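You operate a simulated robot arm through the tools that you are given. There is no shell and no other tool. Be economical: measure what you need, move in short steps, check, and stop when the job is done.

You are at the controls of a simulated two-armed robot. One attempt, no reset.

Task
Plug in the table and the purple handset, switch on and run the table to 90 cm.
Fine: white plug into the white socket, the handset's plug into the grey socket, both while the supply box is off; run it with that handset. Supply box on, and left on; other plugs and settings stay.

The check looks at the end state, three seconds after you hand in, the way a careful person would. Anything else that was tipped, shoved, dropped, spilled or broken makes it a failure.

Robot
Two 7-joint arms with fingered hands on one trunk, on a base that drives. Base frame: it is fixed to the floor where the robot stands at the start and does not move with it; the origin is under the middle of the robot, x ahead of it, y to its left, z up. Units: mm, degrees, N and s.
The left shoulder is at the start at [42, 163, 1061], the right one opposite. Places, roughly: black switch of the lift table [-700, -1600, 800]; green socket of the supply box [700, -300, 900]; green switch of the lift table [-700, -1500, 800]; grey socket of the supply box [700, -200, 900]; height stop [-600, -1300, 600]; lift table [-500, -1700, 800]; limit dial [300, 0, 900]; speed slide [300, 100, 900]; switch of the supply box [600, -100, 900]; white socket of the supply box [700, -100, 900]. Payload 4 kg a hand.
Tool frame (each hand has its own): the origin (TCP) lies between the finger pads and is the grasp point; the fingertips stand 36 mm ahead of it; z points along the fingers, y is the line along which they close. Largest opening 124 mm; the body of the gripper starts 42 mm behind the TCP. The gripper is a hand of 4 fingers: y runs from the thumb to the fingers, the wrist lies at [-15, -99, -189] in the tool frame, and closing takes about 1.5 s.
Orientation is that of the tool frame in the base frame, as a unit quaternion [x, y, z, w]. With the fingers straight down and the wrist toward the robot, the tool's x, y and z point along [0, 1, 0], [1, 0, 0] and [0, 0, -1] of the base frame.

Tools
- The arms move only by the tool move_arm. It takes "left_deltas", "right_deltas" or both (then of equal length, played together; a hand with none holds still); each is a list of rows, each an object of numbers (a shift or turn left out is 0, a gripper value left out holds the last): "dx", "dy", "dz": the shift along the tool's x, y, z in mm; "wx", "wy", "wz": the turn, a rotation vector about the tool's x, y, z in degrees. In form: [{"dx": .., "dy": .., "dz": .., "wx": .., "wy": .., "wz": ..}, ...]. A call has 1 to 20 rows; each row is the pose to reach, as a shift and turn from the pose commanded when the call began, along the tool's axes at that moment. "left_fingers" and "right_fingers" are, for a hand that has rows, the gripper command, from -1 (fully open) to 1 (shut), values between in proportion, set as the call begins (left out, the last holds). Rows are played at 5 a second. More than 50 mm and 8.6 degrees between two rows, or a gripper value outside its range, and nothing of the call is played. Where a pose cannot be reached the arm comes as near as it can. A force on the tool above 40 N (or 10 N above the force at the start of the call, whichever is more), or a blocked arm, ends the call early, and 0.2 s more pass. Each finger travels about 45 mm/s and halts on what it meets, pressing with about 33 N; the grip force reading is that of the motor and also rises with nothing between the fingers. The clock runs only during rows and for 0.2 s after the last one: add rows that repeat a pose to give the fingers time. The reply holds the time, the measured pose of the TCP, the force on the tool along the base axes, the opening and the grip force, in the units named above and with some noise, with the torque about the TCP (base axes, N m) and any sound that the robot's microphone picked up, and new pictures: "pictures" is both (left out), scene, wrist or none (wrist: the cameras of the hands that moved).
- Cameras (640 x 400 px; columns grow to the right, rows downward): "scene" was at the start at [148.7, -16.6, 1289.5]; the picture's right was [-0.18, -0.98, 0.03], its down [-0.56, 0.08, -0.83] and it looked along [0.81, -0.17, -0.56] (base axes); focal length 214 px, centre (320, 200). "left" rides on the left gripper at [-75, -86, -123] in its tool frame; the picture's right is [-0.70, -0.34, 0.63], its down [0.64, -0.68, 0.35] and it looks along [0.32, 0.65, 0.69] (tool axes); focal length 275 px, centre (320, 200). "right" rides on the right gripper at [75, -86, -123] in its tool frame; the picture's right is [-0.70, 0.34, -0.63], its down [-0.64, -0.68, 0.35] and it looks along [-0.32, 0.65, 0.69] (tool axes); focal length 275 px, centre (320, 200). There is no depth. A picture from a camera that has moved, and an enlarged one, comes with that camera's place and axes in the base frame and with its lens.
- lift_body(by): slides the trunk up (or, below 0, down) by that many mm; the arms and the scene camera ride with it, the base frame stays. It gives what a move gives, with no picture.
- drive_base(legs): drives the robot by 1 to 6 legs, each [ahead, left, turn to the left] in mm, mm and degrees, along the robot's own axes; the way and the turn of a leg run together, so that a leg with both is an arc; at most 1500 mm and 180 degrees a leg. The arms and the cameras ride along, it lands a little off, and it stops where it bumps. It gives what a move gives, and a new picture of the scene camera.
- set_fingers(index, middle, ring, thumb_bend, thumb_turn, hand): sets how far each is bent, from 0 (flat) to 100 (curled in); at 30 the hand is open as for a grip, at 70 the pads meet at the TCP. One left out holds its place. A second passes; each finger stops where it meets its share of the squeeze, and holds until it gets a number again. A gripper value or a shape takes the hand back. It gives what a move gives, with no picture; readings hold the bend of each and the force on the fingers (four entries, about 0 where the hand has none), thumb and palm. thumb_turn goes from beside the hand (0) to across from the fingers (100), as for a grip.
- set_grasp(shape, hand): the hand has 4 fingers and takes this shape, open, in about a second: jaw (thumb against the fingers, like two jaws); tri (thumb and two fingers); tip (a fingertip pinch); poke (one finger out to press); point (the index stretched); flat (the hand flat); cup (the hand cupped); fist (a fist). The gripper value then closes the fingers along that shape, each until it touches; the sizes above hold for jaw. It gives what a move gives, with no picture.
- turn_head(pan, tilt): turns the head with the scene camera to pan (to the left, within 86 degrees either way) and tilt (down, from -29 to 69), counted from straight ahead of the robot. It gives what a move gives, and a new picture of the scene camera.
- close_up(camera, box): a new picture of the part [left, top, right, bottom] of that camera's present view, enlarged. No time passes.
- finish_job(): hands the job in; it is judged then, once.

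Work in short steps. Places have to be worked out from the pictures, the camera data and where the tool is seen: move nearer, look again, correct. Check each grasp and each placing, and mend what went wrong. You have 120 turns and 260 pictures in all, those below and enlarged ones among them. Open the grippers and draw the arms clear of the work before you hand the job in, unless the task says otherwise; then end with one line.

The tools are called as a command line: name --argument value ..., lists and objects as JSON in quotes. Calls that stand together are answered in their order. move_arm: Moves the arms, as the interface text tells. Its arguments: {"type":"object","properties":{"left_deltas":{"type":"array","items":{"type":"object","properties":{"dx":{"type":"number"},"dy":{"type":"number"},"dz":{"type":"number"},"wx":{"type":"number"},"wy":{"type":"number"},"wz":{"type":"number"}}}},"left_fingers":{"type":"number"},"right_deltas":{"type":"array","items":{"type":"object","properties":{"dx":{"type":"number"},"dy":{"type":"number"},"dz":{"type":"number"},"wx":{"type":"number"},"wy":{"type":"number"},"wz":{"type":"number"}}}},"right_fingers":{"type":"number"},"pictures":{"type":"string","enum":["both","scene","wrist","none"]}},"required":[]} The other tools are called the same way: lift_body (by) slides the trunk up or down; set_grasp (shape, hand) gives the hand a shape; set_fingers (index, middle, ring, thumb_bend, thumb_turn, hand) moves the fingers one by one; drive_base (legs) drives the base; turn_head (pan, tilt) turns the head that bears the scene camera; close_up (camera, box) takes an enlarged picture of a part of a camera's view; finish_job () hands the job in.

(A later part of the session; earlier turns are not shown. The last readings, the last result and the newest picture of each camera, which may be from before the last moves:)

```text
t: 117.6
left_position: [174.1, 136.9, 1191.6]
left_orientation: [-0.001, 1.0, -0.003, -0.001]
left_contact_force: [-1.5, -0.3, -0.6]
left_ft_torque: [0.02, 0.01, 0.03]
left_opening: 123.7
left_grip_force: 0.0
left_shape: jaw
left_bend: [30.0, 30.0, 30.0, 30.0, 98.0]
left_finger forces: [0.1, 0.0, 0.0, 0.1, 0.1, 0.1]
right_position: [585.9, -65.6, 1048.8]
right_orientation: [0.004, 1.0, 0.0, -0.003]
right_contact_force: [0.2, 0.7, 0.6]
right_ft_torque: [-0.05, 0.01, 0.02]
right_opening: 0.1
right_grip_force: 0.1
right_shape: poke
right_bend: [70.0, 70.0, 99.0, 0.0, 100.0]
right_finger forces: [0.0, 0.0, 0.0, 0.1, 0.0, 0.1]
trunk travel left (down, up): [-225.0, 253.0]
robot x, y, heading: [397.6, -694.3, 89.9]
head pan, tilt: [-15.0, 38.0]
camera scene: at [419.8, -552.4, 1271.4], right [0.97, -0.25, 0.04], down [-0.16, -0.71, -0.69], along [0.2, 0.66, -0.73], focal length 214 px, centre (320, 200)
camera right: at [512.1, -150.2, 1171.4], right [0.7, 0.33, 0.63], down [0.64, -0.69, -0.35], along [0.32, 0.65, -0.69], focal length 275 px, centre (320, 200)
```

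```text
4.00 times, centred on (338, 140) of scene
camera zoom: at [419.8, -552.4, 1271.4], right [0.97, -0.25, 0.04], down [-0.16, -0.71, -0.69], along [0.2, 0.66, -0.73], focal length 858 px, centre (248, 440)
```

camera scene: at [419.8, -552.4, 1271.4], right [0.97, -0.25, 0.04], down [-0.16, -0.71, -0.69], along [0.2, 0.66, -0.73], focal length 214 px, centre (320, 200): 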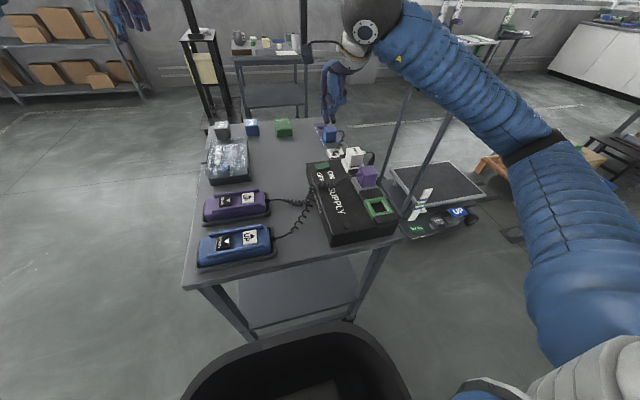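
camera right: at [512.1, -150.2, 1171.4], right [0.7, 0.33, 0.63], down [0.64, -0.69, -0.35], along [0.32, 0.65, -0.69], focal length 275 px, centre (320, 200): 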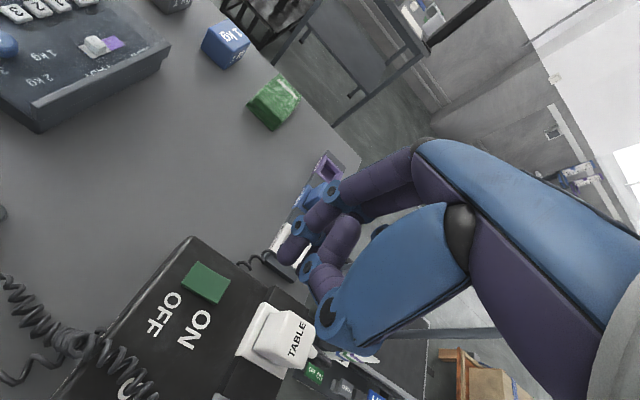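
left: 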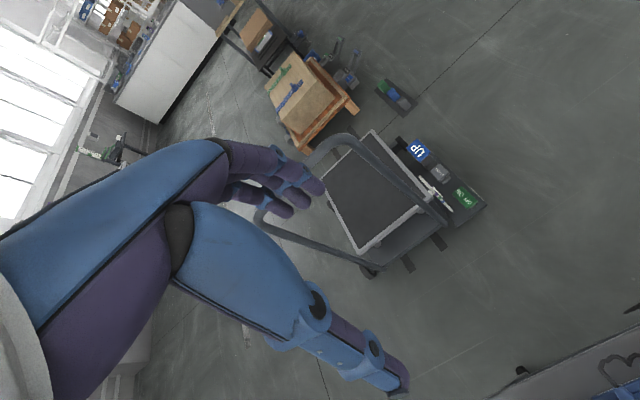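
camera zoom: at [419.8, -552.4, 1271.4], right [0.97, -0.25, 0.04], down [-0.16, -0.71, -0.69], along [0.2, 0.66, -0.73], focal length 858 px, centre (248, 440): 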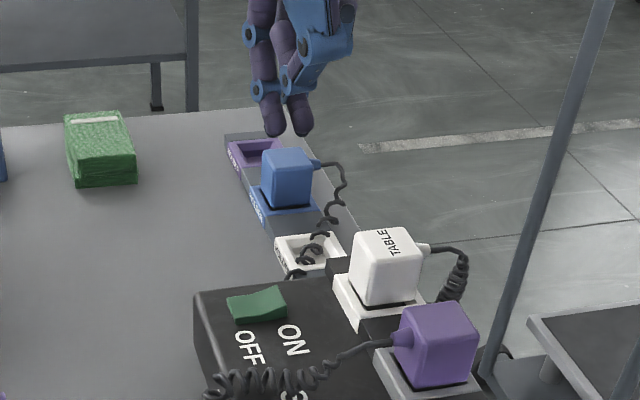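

Two fingertips sit near the TCP. Place them over the ON end (x≈580,y≈-71) and press down.

move_arm --right_deltas '[{"dx": 6, "dy": -5, "dz": 40}, {"dx": 6, "dy": -5, "dz": 75}, {"dx": 6, "dy": -5, "dz": 100}]' --pictures "wrist"

close_up --camera "scene" --box '[306, 120, 370, 190]'

```text
t: 118.4
left_position: [174.7, 134.9, 1192.5]
left_orientation: [-0.003, 1.0, -0.001, -0.001]
left_contact_force: [0.2, -0.4, 0.0]
left_ft_torque: [0.01, -0.01, 0.01]
left_opening: 123.6
left_grip_force: 0.1
left_shape: jaw
left_bend: [30.0, 30.0, 30.0, 30.0, 98.0]
left_finger forces: [0.0, 0.0, 0.0, 0.0, 0.0, 0.0]
right_position: [577.6, -72.7, 948.6]
right_orientation: [0.002, 1.0, 0.002, -0.005]
right_contact_force: [-0.7, 0.2, 0.7]
right_ft_torque: [0.0, -0.03, -0.01]
right_opening: 0.0
right_grip_force: 0.0
right_shape: poke
right_bend: [70.0, 70.0, 99.0, 0.0, 100.0]
right_finger forces: [0.0, 0.1, 0.1, 0.0, 0.0, 0.0]
trunk travel left (down, up): [-225.0, 253.0]
robot x, y, heading: [397.6, -693.2, 90.2]
head pan, tilt: [-15.0, 38.0]
camera right: at [504.7, -156.7, 1071.9], right [0.7, 0.33, 0.63], down [0.64, -0.69, -0.35], along [0.31, 0.65, -0.69], focal length 275 px, centre (320, 200)
```

right: 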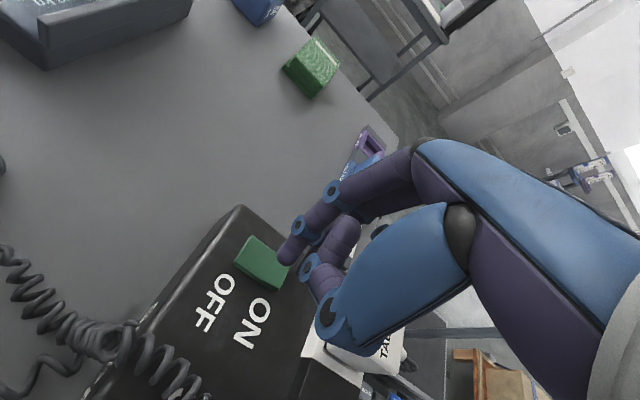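

```text
5.71 times, centred on (338, 155) of scene
camera zoom: at [420.5, -553.0, 1271.5], right [0.97, -0.25, 0.04], down [-0.16, -0.71, -0.69], along [0.2, 0.66, -0.73], focal length 1226 px, centre (217, 457)
```

zoom: 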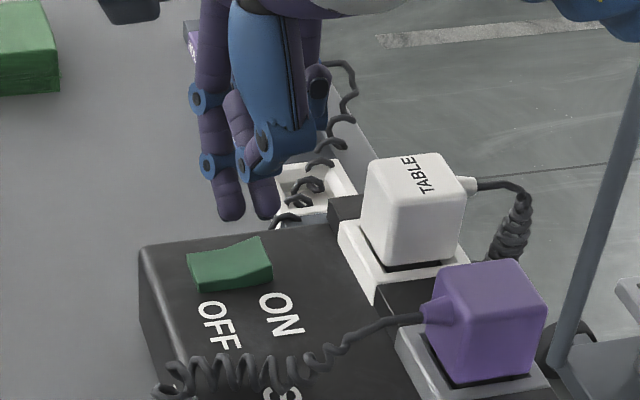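

Shift -9 mm y, -3 mm x so the middle fingertip lands on the ON end, and press.

move_arm --right_deltas '[{"dx": 3, "dy": -9, "dz": 5}, {"dx": 3, "dy": -9, "dz": 12}, {"dx": 3, "dy": -9, "dz": 18}, {"dx": 3, "dy": -9, "dz": 23}, {"dx": 3, "dy": -9, "dz": 28}, {"dx": 3, "dy": -9, "dz": 32}, {"dx": 3, "dy": -9, "dz": 36}]' --pictures "none"

close_up --camera "scene" --box '[306, 130, 386, 210]'

```text
t: 120.0
left_position: [175.5, 132.5, 1197.2]
left_orientation: [-0.002, 1.0, 0.001, 0.0]
left_contact_force: [-0.3, -0.4, -0.5]
left_ft_torque: [0.02, 0.0, -0.01]
left_opening: 123.8
left_grip_force: 0.1
left_shape: jaw
left_bend: [30.0, 30.0, 30.0, 30.0, 98.0]
left_finger forces: [0.1, 0.0, 0.1, 0.1, 0.0, 0.1]
right_position: [577.4, -82.9, 917.8]
right_orientation: [0.003, 1.0, 0.002, -0.004]
right_contact_force: [3.0, -5.5, 33.0]
right_ft_torque: [-0.12, 0.04, 0.04]
right_opening: 0.0
right_grip_force: 0.0
right_shape: poke
right_bend: [70.0, 70.0, 99.0, 0.0, 100.0]
right_finger forces: [27.5, 4.3, 0.0, 0.0, 0.0, 0.0]
trunk travel left (down, up): [-225.0, 253.0]
robot x, y, heading: [401.2, -694.9, 90.3]
head pan, tilt: [-15.0, 38.0]
heard: click
```

```text
5.00 times, centred on (346, 170) of scene
camera zoom: at [420.4, -556.2, 1272.6], right [0.97, -0.25, 0.04], down [-0.16, -0.71, -0.69], along [0.2, 0.66, -0.72], focal length 1072 px, centre (190, 350)
```

zoom: 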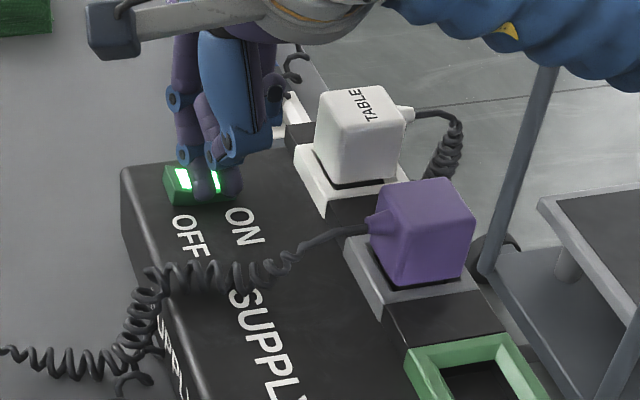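

Click heard and the switch lit: supply ON. Raise the hand and inspect.

move_arm --right_deltas '[{"dz": -25}, {"dz": -70}, {"dz": -115}, {"dz": -160}, {"dz": -205}]' --pictures "none"

close_up --camera "scene" --box '[190, 130, 410, 280]'

```text
t: 121.2
left_position: [174.9, 135.1, 1193.8]
left_orientation: [-0.001, 1.0, -0.002, -0.001]
left_contact_force: [0.0, -0.4, -0.3]
left_ft_torque: [0.02, -0.03, 0.04]
left_opening: 123.6
left_grip_force: 0.1
left_shape: jaw
left_bend: [30.0, 30.0, 30.0, 30.0, 98.0]
left_finger forces: [0.0, 0.1, 0.0, 0.0, 0.1, 0.1]
right_position: [576.5, -84.9, 1121.3]
right_orientation: [0.003, 1.0, 0.0, -0.003]
right_contact_force: [-0.6, 0.0, 0.2]
right_ft_torque: [0.01, -0.05, 0.01]
right_opening: 0.0
right_grip_force: 0.1
right_shape: poke
right_bend: [70.0, 70.0, 99.0, 0.0, 100.0]
right_finger forces: [0.1, 0.1, 0.0, 0.0, 0.0, 0.0]
trunk travel left (down, up): [-225.0, 253.0]
robot x, y, heading: [397.3, -696.7, 89.9]
head pan, tilt: [-15.0, 38.0]
```

```text
2.67 times, centred on (300, 205) of scene
camera zoom: at [420.0, -553.8, 1271.7], right [0.97, -0.25, 0.04], down [-0.16, -0.71, -0.69], along [0.2, 0.66, -0.72], focal length 572 px, centre (373, 187)
```

zoom: 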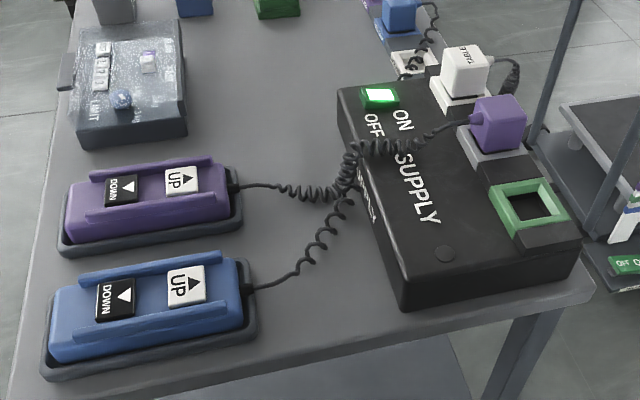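

Both plugs in, supply lit. Now relocate to (-480,-250), heading ~+5°, where the left hand can press UP and the head can see the scale.

drive_base --legs '[[-150, 0, 0], [0, 0, -90], [0, 243, 0], [-880, 0, 0], [0, 350, 5]]'

turn_head --pan -86 --tilt 28

```text
t: 133.8
left_position: [312.7, 30.7, 1192.9]
left_orientation: [0.677, 0.736, -0.001, -0.001]
left_contact_force: [-0.1, -0.1, -1.0]
left_ft_torque: [0.0, 0.0, -0.05]
left_opening: 123.9
left_grip_force: 0.1
left_shape: jaw
left_bend: [30.0, 30.0, 30.0, 30.0, 98.0]
left_finger forces: [0.0, 0.0, 0.1, 0.1, 0.0, 0.0]
right_position: [127.5, -387.3, 1121.9]
right_orientation: [0.679, 0.734, 0.004, -0.002]
right_contact_force: [-1.2, 0.9, 0.6]
right_ft_torque: [-0.05, 0.0, 0.02]
right_opening: 0.0
right_grip_force: 0.0
right_shape: poke
right_bend: [70.0, 70.0, 99.0, 0.0, 100.0]
right_finger forces: [0.1, 0.1, 0.0, 0.1, 0.0, 0.0]
trunk travel left (down, up): [-225.0, 253.0]
robot x, y, heading: [-494.7, -260.0, 4.9]
head pan, tilt: [-15.0, 38.0]
camera scene: at [-353.3, -269.3, 1271.6], right [-0.17, -0.98, 0.04], down [-0.72, 0.1, -0.69], along [0.67, -0.15, -0.72], focal length 214 px, centre (320, 200)
```

scene: 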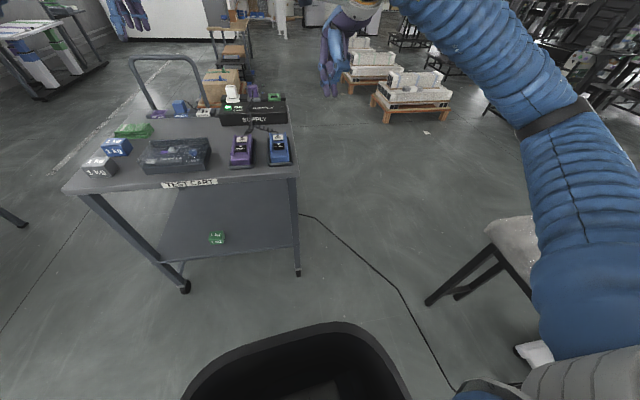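

```text
t: 135.3
left_position: [313.0, 30.9, 1192.5]
left_orientation: [0.676, 0.737, -0.002, 0.0]
left_contact_force: [-0.1, 0.5, 1.4]
left_ft_torque: [-0.01, 0.01, 0.0]
left_opening: 123.5
left_grip_force: 0.1
left_shape: jaw
left_bend: [30.0, 30.0, 30.0, 30.0, 98.0]
left_finger forces: [0.0, 0.0, 0.0, 0.1, 0.0, 0.0]
right_position: [127.8, -389.1, 1122.2]
right_orientation: [0.679, 0.734, 0.004, -0.002]
right_contact_force: [-0.1, -0.4, -0.4]
right_ft_torque: [-0.01, 0.01, 0.01]
right_opening: 0.2
right_grip_force: 0.0
right_shape: poke
right_bend: [70.0, 70.0, 99.0, 0.0, 100.0]
right_finger forces: [0.0, 0.0, 0.0, 0.0, 0.0, 0.0]
trunk travel left (down, up): [-225.0, 253.0]
robot x, y, heading: [-492.8, -264.2, 4.7]
head pan, tilt: [-85.9, 28.0]
camera scene: at [-420.7, -345.2, 1298.7], right [-0.98, -0.15, 0.15], down [-0.21, 0.45, -0.87], along [0.06, -0.88, -0.47], focal length 214 px, centre (320, 200)
```

scene: 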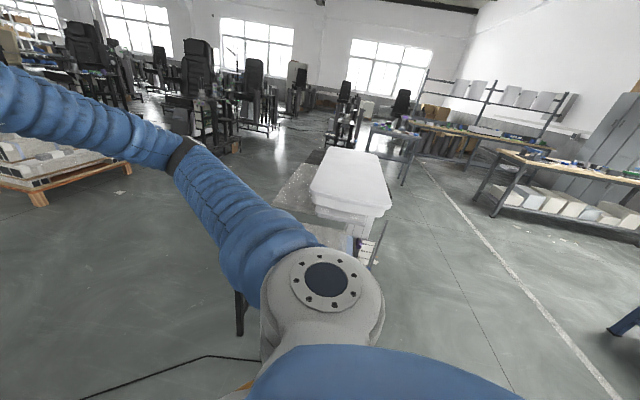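

close_up --camera "scene" --box '[336, 225, 400, 275]'

close_up --camera "scene" --box '[300, 180, 396, 240]'

```text
8.00 times, centred on (368, 250) of scene
camera zoom: at [-420.7, -345.2, 1298.7], right [-0.98, -0.15, 0.15], down [-0.21, 0.45, -0.87], along [0.06, -0.88, -0.47], focal length 1716 px, centre (-64, -200)
```

zoom: 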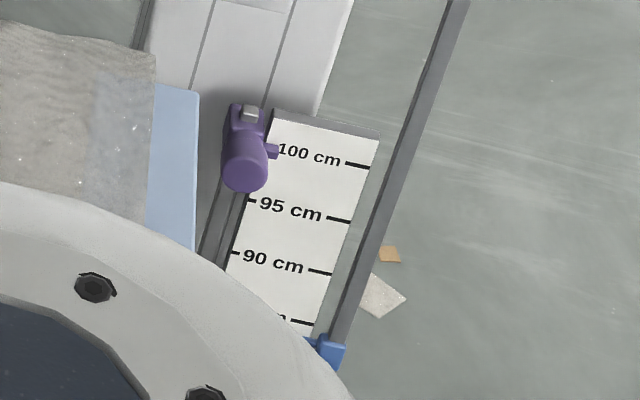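

```text
6.67 times, centred on (348, 210) of scene
camera zoom: at [-420.7, -345.2, 1298.7], right [-0.98, -0.15, 0.15], down [-0.21, 0.45, -0.87], along [0.06, -0.88, -0.47], focal length 1430 px, centre (133, 133)
```

zoom: 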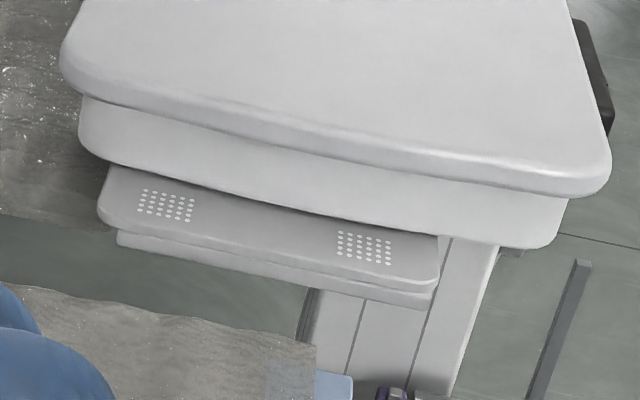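

Scale 85–100 visible and the pointer's edge near 83. Now shape the left hand to a single-finger poke and bring it above the purple UP button.

set_grasp --hand "left" --shape "poke"

set_fingers --hand "left" --middle 100 --ring 100

turn_head --pan 0 --tilt 30

move_arm --left_deltas '[{"dx": -40, "dy": 6}, {"dx": -80, "dy": 12, "dz": 20}, {"dx": -115, "dy": 17, "dz": 50}, {"dx": -148, "dy": 22, "dz": 80}, {"dx": -148, "dy": 22, "dz": 125}, {"dx": -148, "dy": 22, "dz": 170}, {"dx": -148, "dy": 22, "dz": 210}]'

close_up --camera "scene" --box '[240, 100, 400, 200]'

close_up --camera "left" --box '[240, 170, 480, 320]'

```text
t: 136.2
left_position: [313.0, 30.5, 1192.4]
left_orientation: [0.676, 0.737, -0.001, -0.001]
left_contact_force: [0.1, 0.6, 0.3]
left_ft_torque: [0.02, -0.01, 0.01]
left_opening: 0.0
left_grip_force: 0.1
left_shape: poke
left_bend: [70.0, 70.0, 99.0, 0.0, 100.0]
left_finger forces: [0.0, 0.1, 0.0, 0.0, 0.0, 0.0]
right_position: [128.3, -389.5, 1121.2]
right_orientation: [0.679, 0.734, 0.004, -0.002]
right_contact_force: [0.2, 0.0, 0.9]
right_ft_torque: [0.04, -0.01, -0.01]
right_opening: 0.2
right_grip_force: 0.1
right_shape: poke
right_bend: [70.0, 70.0, 99.0, 0.0, 100.0]
right_finger forces: [0.0, 0.0, 0.1, 0.0, 0.0, 0.0]
trunk travel left (down, up): [-225.0, 253.0]
robot x, y, heading: [-492.9, -261.7, 4.7]
head pan, tilt: [-85.9, 28.0]
```

```text
t: 137.2
left_position: [312.8, 29.4, 1192.8]
left_orientation: [0.676, 0.737, -0.001, -0.002]
left_contact_force: [0.0, -0.2, 0.5]
left_ft_torque: [0.01, 0.0, 0.01]
left_opening: 37.4
left_grip_force: 0.0
left_shape: fingers
left_bend: [70.0, 100.0, 100.0, 0.0, 100.0]
left_finger forces: [0.0, 0.0, 0.1, 0.0, 0.1, 0.0]
right_position: [128.3, -388.3, 1120.5]
right_orientation: [0.68, 0.733, 0.003, -0.002]
right_contact_force: [-0.7, 0.4, -0.2]
right_ft_torque: [0.02, -0.01, -0.01]
right_opening: 0.3
right_grip_force: 0.0
right_shape: poke
right_bend: [70.0, 70.0, 99.0, 0.0, 100.0]
right_finger forces: [0.1, 0.0, 0.0, 0.1, 0.1, 0.1]
trunk travel left (down, up): [-225.0, 253.0]
robot x, y, heading: [-489.7, -264.4, 4.5]
head pan, tilt: [-85.9, 28.0]
```

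```text
t: 138.8
left_position: [313.0, 30.1, 1192.5]
left_orientation: [0.676, 0.737, -0.001, -0.002]
left_contact_force: [0.2, 0.1, -0.6]
left_ft_torque: [0.0, 0.01, 0.0]
left_opening: 37.8
left_grip_force: 0.1
left_shape: fingers
left_bend: [70.0, 100.0, 100.0, 0.0, 100.0]
left_finger forces: [0.0, 0.0, 0.0, 0.0, 0.1, 0.0]
right_position: [127.8, -388.3, 1122.1]
right_orientation: [0.679, 0.734, 0.004, -0.003]
right_contact_force: [-0.4, -0.2, -0.7]
right_ft_torque: [0.0, 0.03, -0.02]
right_opening: 0.0
right_grip_force: 0.1
right_shape: poke
right_bend: [70.0, 70.0, 99.0, 0.0, 100.0]
right_finger forces: [0.1, 0.0, 0.1, 0.1, 0.1, 0.0]
trunk travel left (down, up): [-225.0, 253.0]
robot x, y, heading: [-494.7, -261.6, 4.9]
head pan, tilt: [0.0, 30.0]
camera scene: at [-346.2, -247.6, 1282.7], right [0.08, -1.0, 0.0], down [-0.62, -0.05, -0.78], along [0.78, 0.07, -0.63], focal length 214 px, centre (320, 200)
```

scene: 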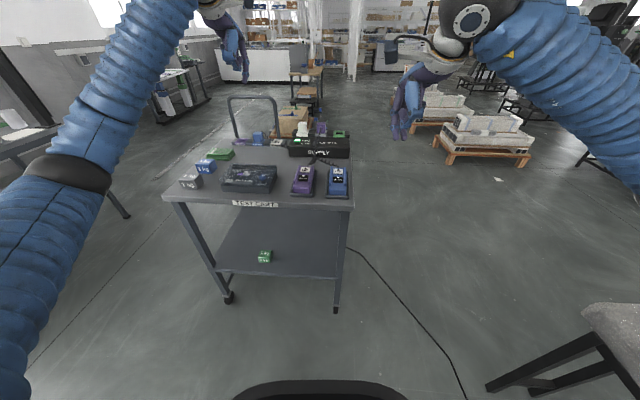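

```text
t: 140.4
left_position: [347.0, -114.1, 981.0]
left_orientation: [0.676, 0.737, -0.001, -0.001]
left_contact_force: [-0.2, 0.3, -0.6]
left_ft_torque: [0.0, 0.0, 0.01]
left_opening: 37.2
left_grip_force: 0.2
left_shape: fingers
left_bend: [70.0, 100.0, 100.0, 0.0, 100.0]
left_finger forces: [0.0, 0.0, 0.1, 0.0, 0.0, 0.0]
right_position: [128.6, -389.6, 1120.9]
right_orientation: [0.679, 0.734, 0.002, -0.002]
right_contact_force: [-0.3, 0.2, -0.2]
right_ft_torque: [0.0, 0.0, 0.02]
right_opening: 0.3
right_grip_force: 0.0
right_shape: poke
right_bend: [70.0, 70.0, 99.0, 0.0, 100.0]
right_finger forces: [0.0, 0.0, 0.0, 0.0, 0.0, 0.1]
trunk travel left (down, up): [-225.0, 253.0]
robot x, y, heading: [-494.2, -258.7, 4.8]
head pan, tilt: [0.0, 30.0]
camera scene: at [-345.6, -247.3, 1282.5], right [0.08, -1.0, 0.0], down [-0.63, -0.05, -0.78], along [0.78, 0.07, -0.63], focal length 214 px, centre (320, 200)
camera left: at [269.1, -196.4, 1104.8], right [-0.28, -0.72, -0.63], down [-0.74, 0.58, -0.34], along [0.62, 0.37, -0.69], focal length 275 px, centre (320, 200)
```

scene: 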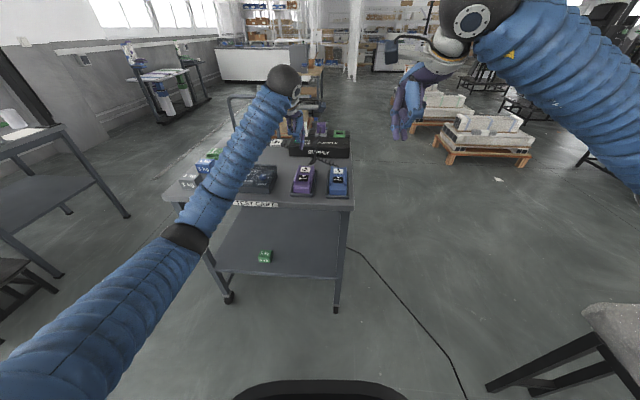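
left: 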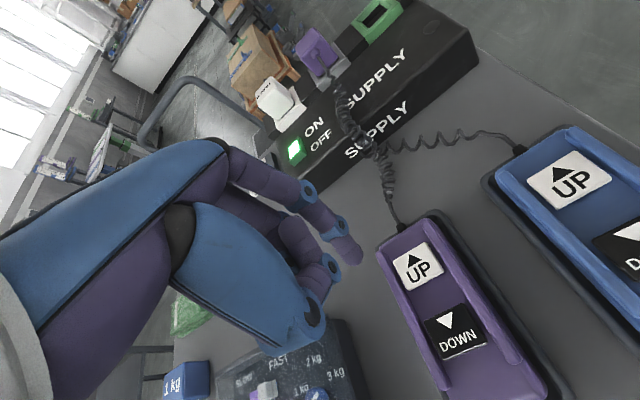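

```text
4.00 times, centred on (320, 150) of scene
camera zoom: at [-345.6, -247.3, 1282.5], right [0.08, -1.0, 0.0], down [-0.63, -0.05, -0.78], along [0.78, 0.07, -0.63], focal length 858 px, centre (320, 400)
```

zoom: 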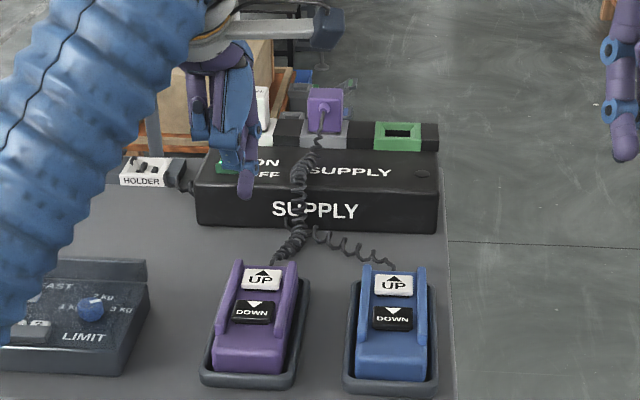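

```text
2.67 times, centred on (360, 245) of left
camera zoom: at [269.1, -196.4, 1104.8], right [-0.28, -0.72, -0.63], down [-0.74, 0.58, -0.34], along [0.62, 0.37, -0.69], focal length 734 px, centre (213, 80)
```

zoom: 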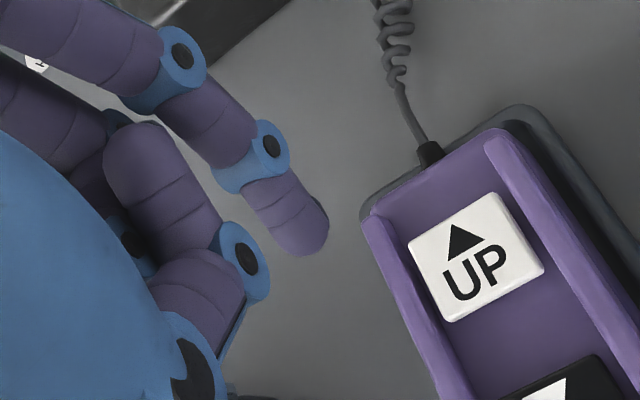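

UP button at ≈(353,-133,860); fingertip now ≈(342,-125,952). Align and descend to ~15 mm above.

move_arm --left_deltas '[{"dx": -9, "dy": 10, "dz": 30}, {"dx": -9, "dy": 10, "dz": 55}, {"dx": -9, "dy": 10, "dz": 72}]'

close_up --camera "scene" --box '[270, 130, 366, 210]'

close_up --camera "left" --box '[260, 160, 440, 290]'

```text
t: 141.2
left_position: [356.8, -123.0, 910.0]
left_orientation: [0.675, 0.737, -0.001, -0.001]
left_contact_force: [0.0, 0.4, -0.3]
left_ft_torque: [0.02, 0.03, -0.02]
left_opening: 37.6
left_grip_force: 0.1
left_shape: fingers
left_bend: [70.0, 100.0, 100.0, 0.0, 100.0]
left_finger forces: [0.0, 0.1, 0.1, 0.0, 0.1, 0.0]
right_position: [127.8, -389.2, 1121.0]
right_orientation: [0.68, 0.734, 0.003, -0.003]
right_contact_force: [-0.1, -0.6, -0.5]
right_ft_torque: [0.01, 0.01, 0.02]
right_opening: 0.0
right_grip_force: 0.0
right_shape: poke
right_bend: [70.0, 70.0, 99.0, 0.0, 100.0]
right_finger forces: [0.1, 0.0, 0.0, 0.0, 0.0, 0.0]
trunk travel left (down, up): [-225.0, 253.0]
robot x, y, heading: [-492.6, -260.3, 4.9]
head pan, tilt: [0.0, 30.0]
camera scene: at [-345.7, -247.7, 1282.6], right [0.08, -1.0, 0.0], down [-0.62, -0.05, -0.78], along [0.78, 0.07, -0.63], focal length 214 px, centre (320, 200)
camera left: at [278.1, -206.1, 1032.9], right [-0.28, -0.72, -0.63], down [-0.74, 0.58, -0.34], along [0.62, 0.37, -0.69], focal length 275 px, centre (320, 200)
```

scene: 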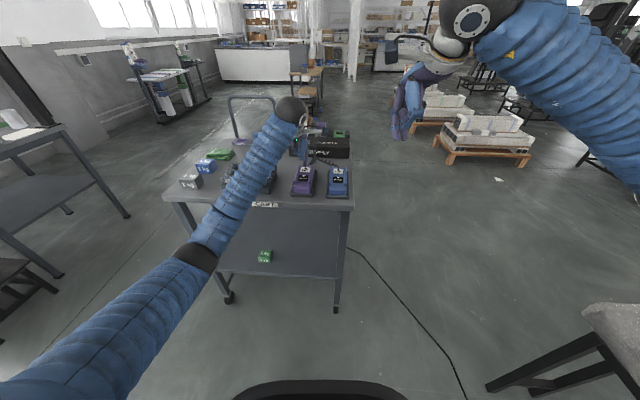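
left: 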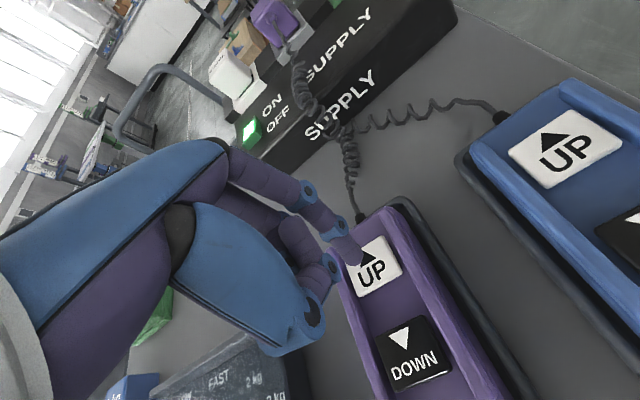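

```text
5.00 times, centred on (318, 170) of scene
camera zoom: at [-345.7, -247.7, 1282.6], right [0.08, -1.0, 0.0], down [-0.62, -0.05, -0.78], along [0.78, 0.07, -0.63], focal length 1072 px, centre (330, 350)
```

zoom: 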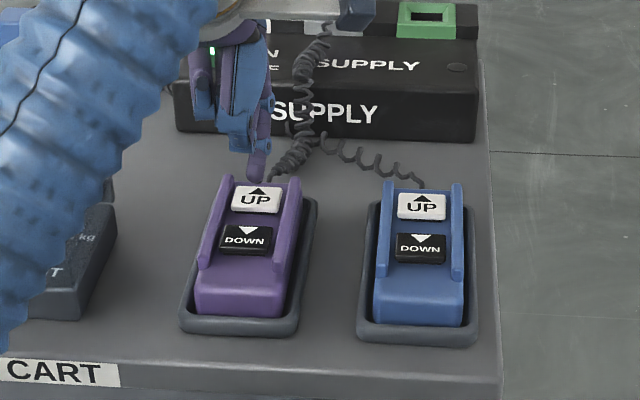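

```text
3.08 times, centred on (350, 225) of left
camera zoom: at [278.1, -206.1, 1032.9], right [-0.28, -0.72, -0.63], down [-0.74, 0.58, -0.34], along [0.62, 0.37, -0.69], focal length 847 px, centre (228, 123)
```

zoom: 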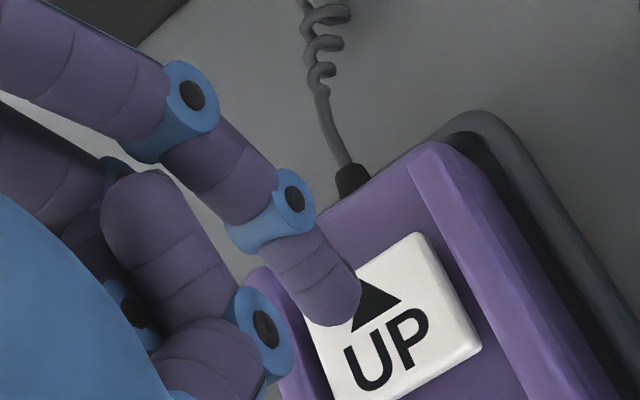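

Fingertip is centred above UP. Turn the head to the scale, then make a short press.

turn_head --pan -86 --tilt 28

move_arm --left_deltas '[{"dz": 10}, {"dz": 16}, {"dz": 20}, {"dz": 8}, {"dz": 0}]' --pictures "none"

close_up --camera "scene" --box '[336, 225, 400, 275]'

```text
t: 142.8
left_position: [356.0, -122.9, 910.7]
left_orientation: [0.677, 0.736, -0.001, -0.001]
left_contact_force: [0.4, 0.5, 0.1]
left_ft_torque: [-0.02, 0.0, 0.02]
left_opening: 37.3
left_grip_force: 0.0
left_shape: fingers
left_bend: [70.0, 100.0, 100.0, 0.0, 100.0]
left_finger forces: [0.1, 0.0, 0.0, 0.1, 0.0, 0.0]
right_position: [127.6, -388.6, 1121.6]
right_orientation: [0.679, 0.734, 0.003, -0.003]
right_contact_force: [0.5, 0.3, -0.1]
right_ft_torque: [0.02, -0.02, 0.0]
right_opening: 0.0
right_grip_force: 0.0
right_shape: poke
right_bend: [70.0, 70.0, 99.0, 0.0, 100.0]
right_finger forces: [0.0, 0.0, 0.1, 0.0, 0.0, 0.0]
trunk travel left (down, up): [-225.0, 253.0]
robot x, y, heading: [-492.3, -259.4, 5.2]
head pan, tilt: [-85.9, 28.0]
camera scene: at [-420.7, -345.3, 1298.7], right [-0.98, -0.15, 0.15], down [-0.21, 0.45, -0.87], along [0.06, -0.88, -0.47], focal length 214 px, centre (320, 200)
```

scene: 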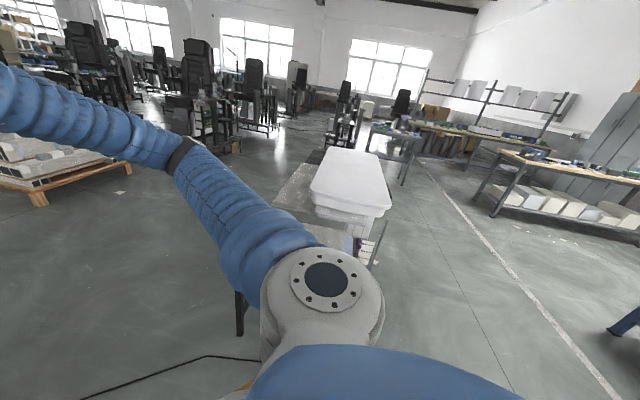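

```text
t: 144.0
left_position: [357.8, -122.8, 911.2]
left_orientation: [0.676, 0.737, -0.002, -0.001]
left_contact_force: [0.4, -0.9, 0.2]
left_ft_torque: [0.02, 0.01, -0.03]
left_opening: 37.3
left_grip_force: 0.0
left_shape: fingers
left_bend: [70.0, 100.0, 100.0, 0.0, 100.0]
left_finger forces: [0.1, 0.1, 0.0, 0.1, 0.0, 0.0]
right_position: [128.4, -388.6, 1120.8]
right_orientation: [0.68, 0.733, 0.004, -0.002]
right_contact_force: [0.1, 0.6, 0.3]
right_ft_torque: [0.0, 0.02, 0.03]
right_opening: 0.0
right_grip_force: 0.2
right_shape: poke
right_bend: [70.0, 70.0, 99.0, 0.0, 100.0]
right_finger forces: [0.1, 0.0, 0.0, 0.0, 0.0, 0.0]
trunk travel left (down, up): [-225.0, 253.0]
robot x, y, heading: [-493.5, -261.4, 4.9]
head pan, tilt: [-85.9, 28.0]
heard: click
```

```text
8.00 times, centred on (368, 250) of scene
camera zoom: at [-420.9, -345.3, 1298.7], right [-0.98, -0.15, 0.15], down [-0.21, 0.45, -0.87], along [0.06, -0.88, -0.47], focal length 1716 px, centre (-64, -200)
```

zoom: 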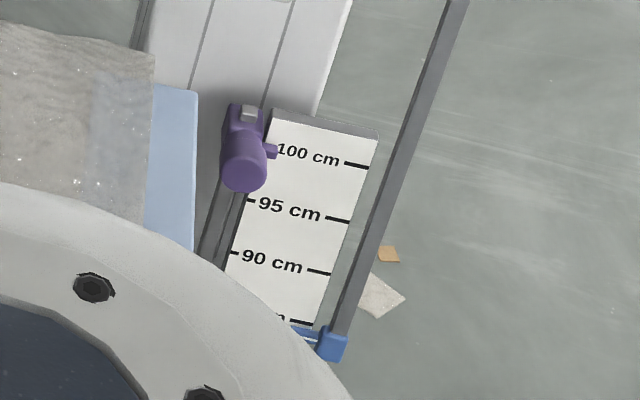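

It works: ~1 cm from a ~0.3 s press. Hold longer now.

move_arm --left_deltas '[{"dz": 10}, {"dz": 16}, {"dz": 20}, {"dz": 20}, {"dz": 20}, {"dz": 20}, {"dz": 8}, {"dz": 0}]' --pictures "none"

close_up --camera "scene" --box '[336, 225, 400, 275]'

```text
t: 145.8
left_position: [358.5, -122.8, 909.2]
left_orientation: [0.676, 0.737, -0.001, -0.002]
left_contact_force: [0.0, -0.1, -0.1]
left_ft_torque: [0.0, 0.0, -0.02]
left_opening: 37.3
left_grip_force: 0.0
left_shape: fingers
left_bend: [70.0, 100.0, 100.0, 0.0, 100.0]
left_finger forces: [0.0, 0.0, 0.1, 0.1, 0.1, 0.0]
right_position: [127.8, -388.8, 1121.2]
right_orientation: [0.679, 0.734, 0.004, -0.003]
right_contact_force: [-0.3, -0.8, -0.2]
right_ft_torque: [0.01, -0.01, -0.01]
right_opening: 0.0
right_grip_force: 0.1
right_shape: poke
right_bend: [70.0, 70.0, 99.0, 0.0, 100.0]
right_finger forces: [0.1, 0.1, 0.1, 0.1, 0.0, 0.1]
trunk travel left (down, up): [-225.0, 253.0]
robot x, y, heading: [-493.7, -260.8, 4.8]
head pan, tilt: [-85.9, 28.0]
heard: click
```

```text
8.00 times, centred on (368, 250) of scene
camera zoom: at [-421.0, -345.4, 1298.6], right [-0.98, -0.15, 0.15], down [-0.21, 0.45, -0.87], along [0.06, -0.88, -0.47], focal length 1716 px, centre (-64, -200)
```

zoom: 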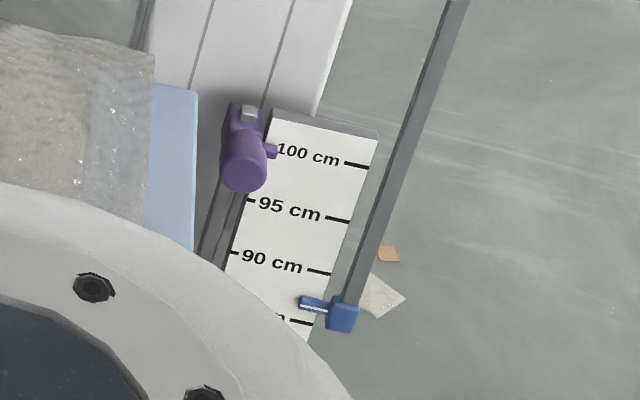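

Now ~86.6 cm (≈2.7 cm/s). Press a bit longer.

move_arm --left_deltas '[{"dz": 10}, {"dz": 16}, {"dz": 20}, {"dz": 20}, {"dz": 20}, {"dz": 20}, {"dz": 20}, {"dz": 8}, {"dz": 0}]' --pictures "none"

close_up --camera "scene" --box '[352, 240, 384, 265]'

```text
t: 147.8
left_position: [357.2, -125.2, 910.1]
left_orientation: [0.675, 0.737, -0.002, -0.001]
left_contact_force: [-0.2, 0.7, 0.6]
left_ft_torque: [0.02, 0.02, 0.01]
left_opening: 37.2
left_grip_force: 0.0
left_shape: fingers
left_bend: [70.0, 100.0, 100.0, 0.0, 100.0]
left_finger forces: [0.0, 0.0, 0.1, 0.1, 0.0, 0.1]
right_position: [128.2, -388.0, 1121.5]
right_orientation: [0.68, 0.733, 0.004, -0.002]
right_contact_force: [-0.1, -0.2, 0.0]
right_ft_torque: [0.02, -0.03, -0.01]
right_opening: 0.0
right_grip_force: 0.1
right_shape: poke
right_bend: [70.0, 70.0, 99.0, 0.0, 100.0]
right_finger forces: [0.0, 0.0, 0.0, 0.0, 0.1, 0.1]
trunk travel left (down, up): [-225.0, 253.0]
robot x, y, heading: [-494.9, -261.3, 5.0]
head pan, tilt: [-85.9, 28.0]
heard: click
```

```text
16.00 times, centred on (368, 252) of scene
camera zoom: at [-421.0, -345.3, 1298.6], right [-0.98, -0.15, 0.15], down [-0.21, 0.45, -0.87], along [0.06, -0.88, -0.47], focal length 3432 px, centre (-448, -640)
```

zoom: 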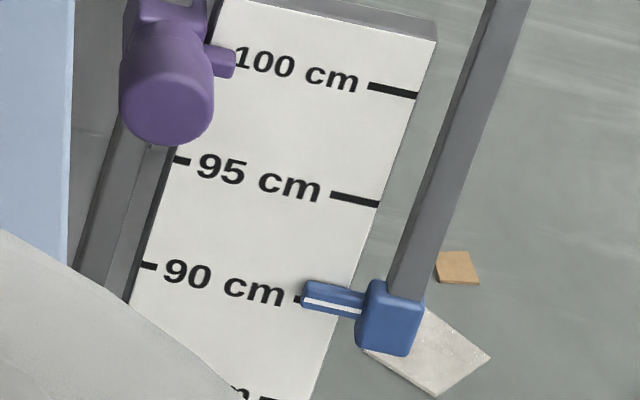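

Pointer's line coincides with the 90 mark from here. Check parallax by raising the trunk (also lifts the hand clear) and reading again.

lift_body --by 250

turn_head --pan -86 --tilt 33

close_up --camera "scene" --box '[336, 235, 400, 285]'

```text
t: 150.3
left_position: [358.6, -124.2, 1161.0]
left_orientation: [0.676, 0.737, -0.001, -0.001]
left_contact_force: [0.0, 0.2, -0.1]
left_ft_torque: [0.0, 0.0, 0.01]
left_opening: 37.2
left_grip_force: 0.1
left_shape: fingers
left_bend: [70.0, 100.0, 100.0, 0.0, 100.0]
left_finger forces: [0.0, 0.1, 0.1, 0.0, 0.1, 0.0]
right_position: [127.4, -388.7, 1371.5]
right_orientation: [0.679, 0.734, 0.004, -0.003]
right_contact_force: [-0.9, 0.1, 0.8]
right_ft_torque: [0.03, 0.01, -0.01]
right_opening: 0.2
right_grip_force: 0.0
right_shape: poke
right_bend: [70.0, 70.0, 99.0, 0.0, 100.0]
right_finger forces: [0.1, 0.1, 0.0, 0.0, 0.0, 0.0]
trunk travel left (down, up): [-475.0, 3.0]
robot x, y, heading: [-493.7, -259.1, 5.0]
head pan, tilt: [-85.9, 28.0]
```

```text
t: 151.0
left_position: [358.0, -123.3, 1160.4]
left_orientation: [0.676, 0.737, -0.001, -0.001]
left_contact_force: [-0.6, 0.2, 0.6]
left_ft_torque: [0.0, 0.01, 0.04]
left_opening: 37.1
left_grip_force: 0.0
left_shape: fingers
left_bend: [70.0, 100.0, 100.0, 0.0, 100.0]
left_finger forces: [0.0, 0.0, 0.0, 0.0, 0.0, 0.0]
right_position: [128.4, -389.4, 1371.4]
right_orientation: [0.679, 0.734, 0.004, -0.002]
right_contact_force: [-0.3, -0.3, 0.7]
right_ft_torque: [-0.01, -0.01, 0.03]
right_opening: 0.0
right_grip_force: 0.1
right_shape: poke
right_bend: [70.0, 70.0, 99.0, 0.0, 100.0]
right_finger forces: [0.0, 0.0, 0.0, 0.0, 0.0, 0.0]
trunk travel left (down, up): [-475.0, 3.0]
robot x, y, heading: [-494.4, -261.5, 4.6]
head pan, tilt: [-85.9, 33.0]
camera scene: at [-489.0, -349.0, 1549.4], right [-0.99, -0.15, 0.0], down [-0.08, 0.54, -0.84], along [0.13, -0.83, -0.54], focal length 214 px, centre (320, 200)
```

scene: 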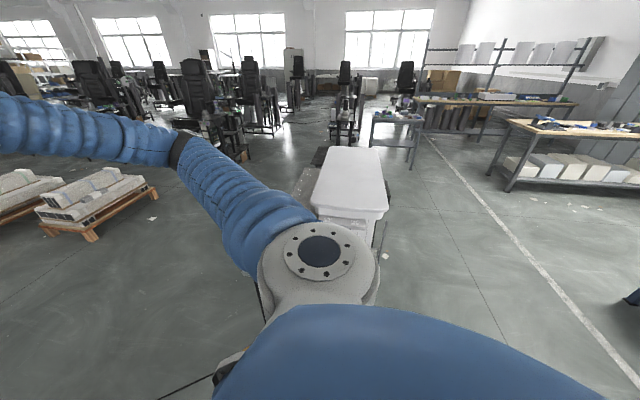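

```text
8.00 times, centred on (368, 260) of scene
camera zoom: at [-489.0, -349.0, 1549.4], right [-0.99, -0.15, 0.0], down [-0.08, 0.54, -0.84], along [0.13, -0.83, -0.54], focal length 1716 px, centre (-64, -280)
```

zoom: 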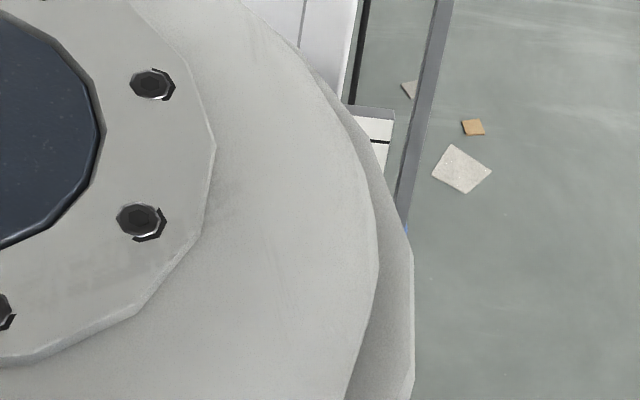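

The shoulder hides it when raised. Drive back for a low, distant, near-level view of the scale instead.

drive_base --legs '[[-350, 0, 0], [0, 0, -95], [-800, 0, 0]]'

lift_body --by -470

turn_head --pan 0 --tilt 15

```text
t: 161.2
left_position: [-765.8, -341.8, 1160.9]
left_orientation: [1.0, 0.017, 0.0, -0.001]
left_contact_force: [0.1, 0.7, 0.6]
left_ft_torque: [0.0, 0.01, 0.0]
left_opening: 37.1
left_grip_force: 0.0
left_shape: fingers
left_bend: [70.0, 100.0, 100.0, 0.0, 100.0]
left_finger forces: [0.1, 0.1, 0.0, 0.0, 0.0, 0.0]
right_position: [-1019.4, -99.9, 1372.0]
right_orientation: [1.0, 0.011, 0.004, 0.001]
right_contact_force: [0.7, 0.1, 0.2]
right_ft_torque: [0.01, -0.05, -0.03]
right_opening: 0.0
right_grip_force: 0.1
right_shape: poke
right_bend: [70.0, 70.0, 99.0, 0.0, 100.0]
right_finger forces: [0.0, 0.1, 0.0, 0.1, 0.0, 0.0]
trunk travel left (down, up): [-475.0, 3.0]
robot x, y, heading: [-859.3, 514.2, -88.0]
head pan, tilt: [-85.9, 33.0]
camera scene: at [-947.5, 516.3, 1549.3], right [-0.1, 0.99, 0.0], down [0.54, 0.06, -0.84], along [-0.83, -0.09, -0.54], focal length 214 px, centre (320, 200)
```

scene: 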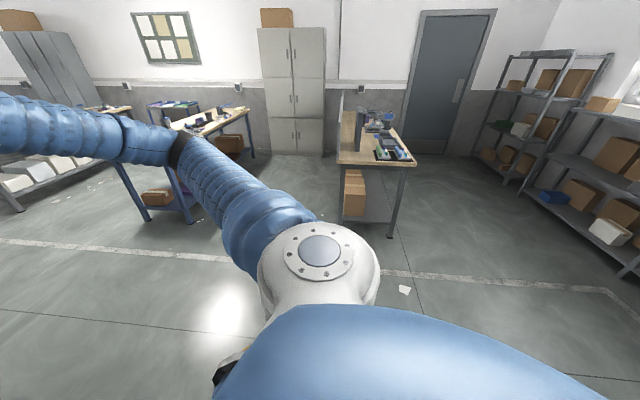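

```text
refused: -470 is not a number from -400 to 400
```

```text
t: 162.8
left_position: [-766.5, -342.9, 1162.3]
left_orientation: [1.0, 0.017, 0.0, -0.002]
left_contact_force: [-0.4, 0.4, 0.5]
left_ft_torque: [0.01, 0.01, 0.02]
left_opening: 37.4
left_grip_force: 0.1
left_shape: fingers
left_bend: [70.0, 100.0, 100.0, 0.0, 100.0]
left_finger forces: [0.0, 0.0, 0.0, 0.0, 0.0, 0.1]
right_position: [-1019.9, -98.9, 1371.7]
right_orientation: [1.0, 0.011, 0.004, 0.001]
right_contact_force: [-0.6, -0.2, 0.6]
right_ft_torque: [0.0, -0.05, -0.01]
right_opening: 0.0
right_grip_force: 0.1
right_shape: poke
right_bend: [70.0, 70.0, 99.0, 0.0, 100.0]
right_finger forces: [0.1, 0.1, 0.0, 0.0, 0.0, 0.0]
trunk travel left (down, up): [-475.0, 3.0]
robot x, y, heading: [-861.7, 512.7, -88.0]
head pan, tilt: [0.0, 15.0]
camera scene: at [-856.0, 431.8, 1578.2], right [-1.0, -0.03, 0.0], down [-0.01, 0.26, -0.97], along [0.03, -0.97, -0.26], focal length 214 px, centre (320, 200)
```

scene: 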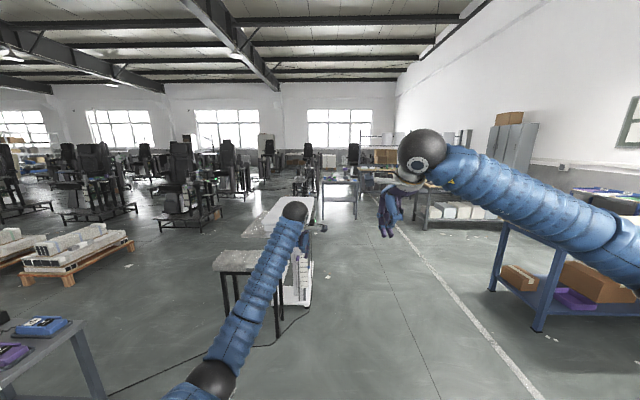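

close_up --camera "scene" --box '[284, 250, 324, 290]'

lift_body --by -400

turn_head --pan 0 --tilt 16

```text
10.00 times, centred on (304, 270) of scene
camera zoom: at [-856.0, 431.8, 1578.2], right [-1.0, -0.03, 0.0], down [-0.01, 0.26, -0.97], along [0.03, -0.97, -0.26], focal length 2145 px, centre (480, -500)
```

zoom: 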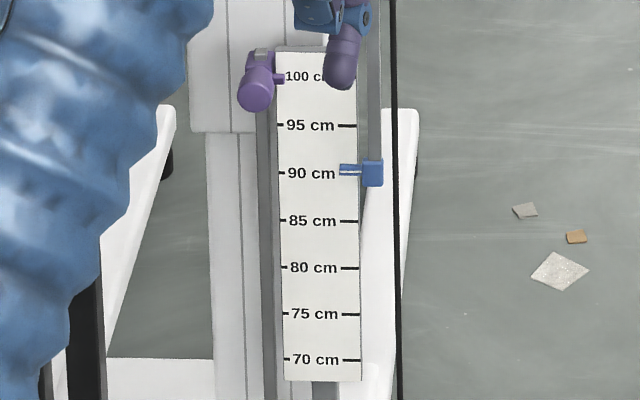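

```text
t: 166.6
left_position: [-767.5, -342.5, 762.3]
left_orientation: [1.0, 0.016, 0.0, 0.0]
left_contact_force: [0.6, -1.4, -0.2]
left_ft_torque: [-0.01, -0.03, 0.03]
left_opening: 37.2
left_grip_force: 0.0
left_shape: fingers
left_bend: [70.0, 100.0, 100.0, 0.0, 100.0]
left_finger forces: [0.0, 0.0, 0.0, 0.0, 0.1, 0.0]
right_position: [-1020.3, -98.5, 972.5]
right_orientation: [1.0, 0.011, 0.005, 0.001]
right_contact_force: [-1.3, -0.2, 0.1]
right_ft_torque: [0.02, -0.02, -0.01]
right_opening: 0.1
right_grip_force: 0.0
right_shape: poke
right_bend: [70.0, 70.0, 99.0, 0.0, 100.0]
right_finger forces: [0.0, 0.1, 0.1, 0.0, 0.1, 0.0]
trunk travel left (down, up): [-75.0, 403.0]
robot x, y, heading: [-861.5, 512.4, -88.2]
head pan, tilt: [0.0, 15.0]
```

```text
t: 167.2
left_position: [-766.5, -343.2, 759.4]
left_orientation: [1.0, 0.017, 0.0, -0.002]
left_contact_force: [-0.1, -1.3, -1.0]
left_ft_torque: [0.03, -0.01, 0.03]
left_opening: 37.5
left_grip_force: 0.0
left_shape: fingers
left_bend: [70.0, 100.0, 100.0, 0.0, 100.0]
left_finger forces: [0.0, 0.0, 0.0, 0.0, 0.1, 0.0]
right_position: [-1020.0, -99.1, 971.8]
right_orientation: [1.0, 0.011, 0.004, 0.001]
right_contact_force: [-0.5, 0.9, 0.5]
right_ft_torque: [0.03, -0.01, -0.01]
right_opening: 0.0
right_grip_force: 0.0
right_shape: poke
right_bend: [70.0, 70.0, 99.0, 0.0, 100.0]
right_finger forces: [0.1, 0.0, 0.0, 0.1, 0.0, 0.0]
trunk travel left (down, up): [-75.0, 403.0]
robot x, y, heading: [-859.7, 515.1, -88.0]
head pan, tilt: [0.0, 16.0]
camera scene: at [-850.8, 264.7, 1099.6], right [-1.0, -0.03, 0.0], down [-0.02, 0.62, -0.79], along [0.02, -0.79, -0.62], focal length 214 px, centre (320, 200)
```

scene: 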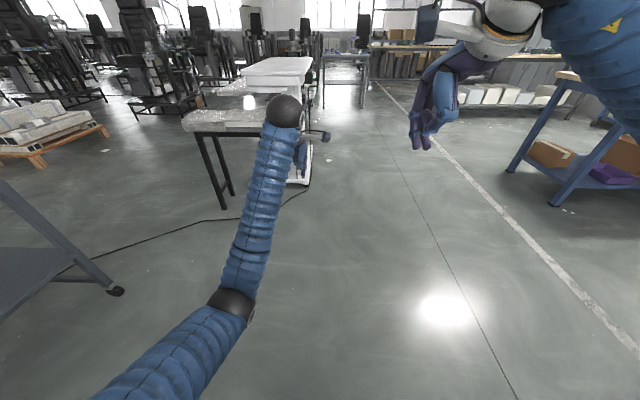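

close_up --camera "scene" --box '[284, 125, 324, 175]'

```text
8.00 times, centred on (304, 150) of scene
camera zoom: at [-850.8, 264.7, 1099.6], right [-1.0, -0.03, 0.0], down [-0.02, 0.62, -0.79], along [0.02, -0.79, -0.62], focal length 1716 px, centre (448, 600)
```

zoom: 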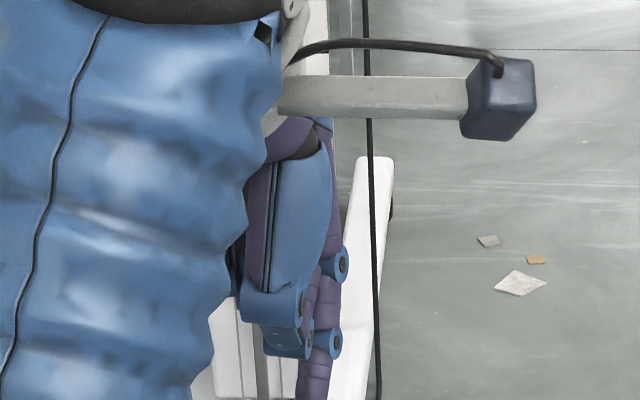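

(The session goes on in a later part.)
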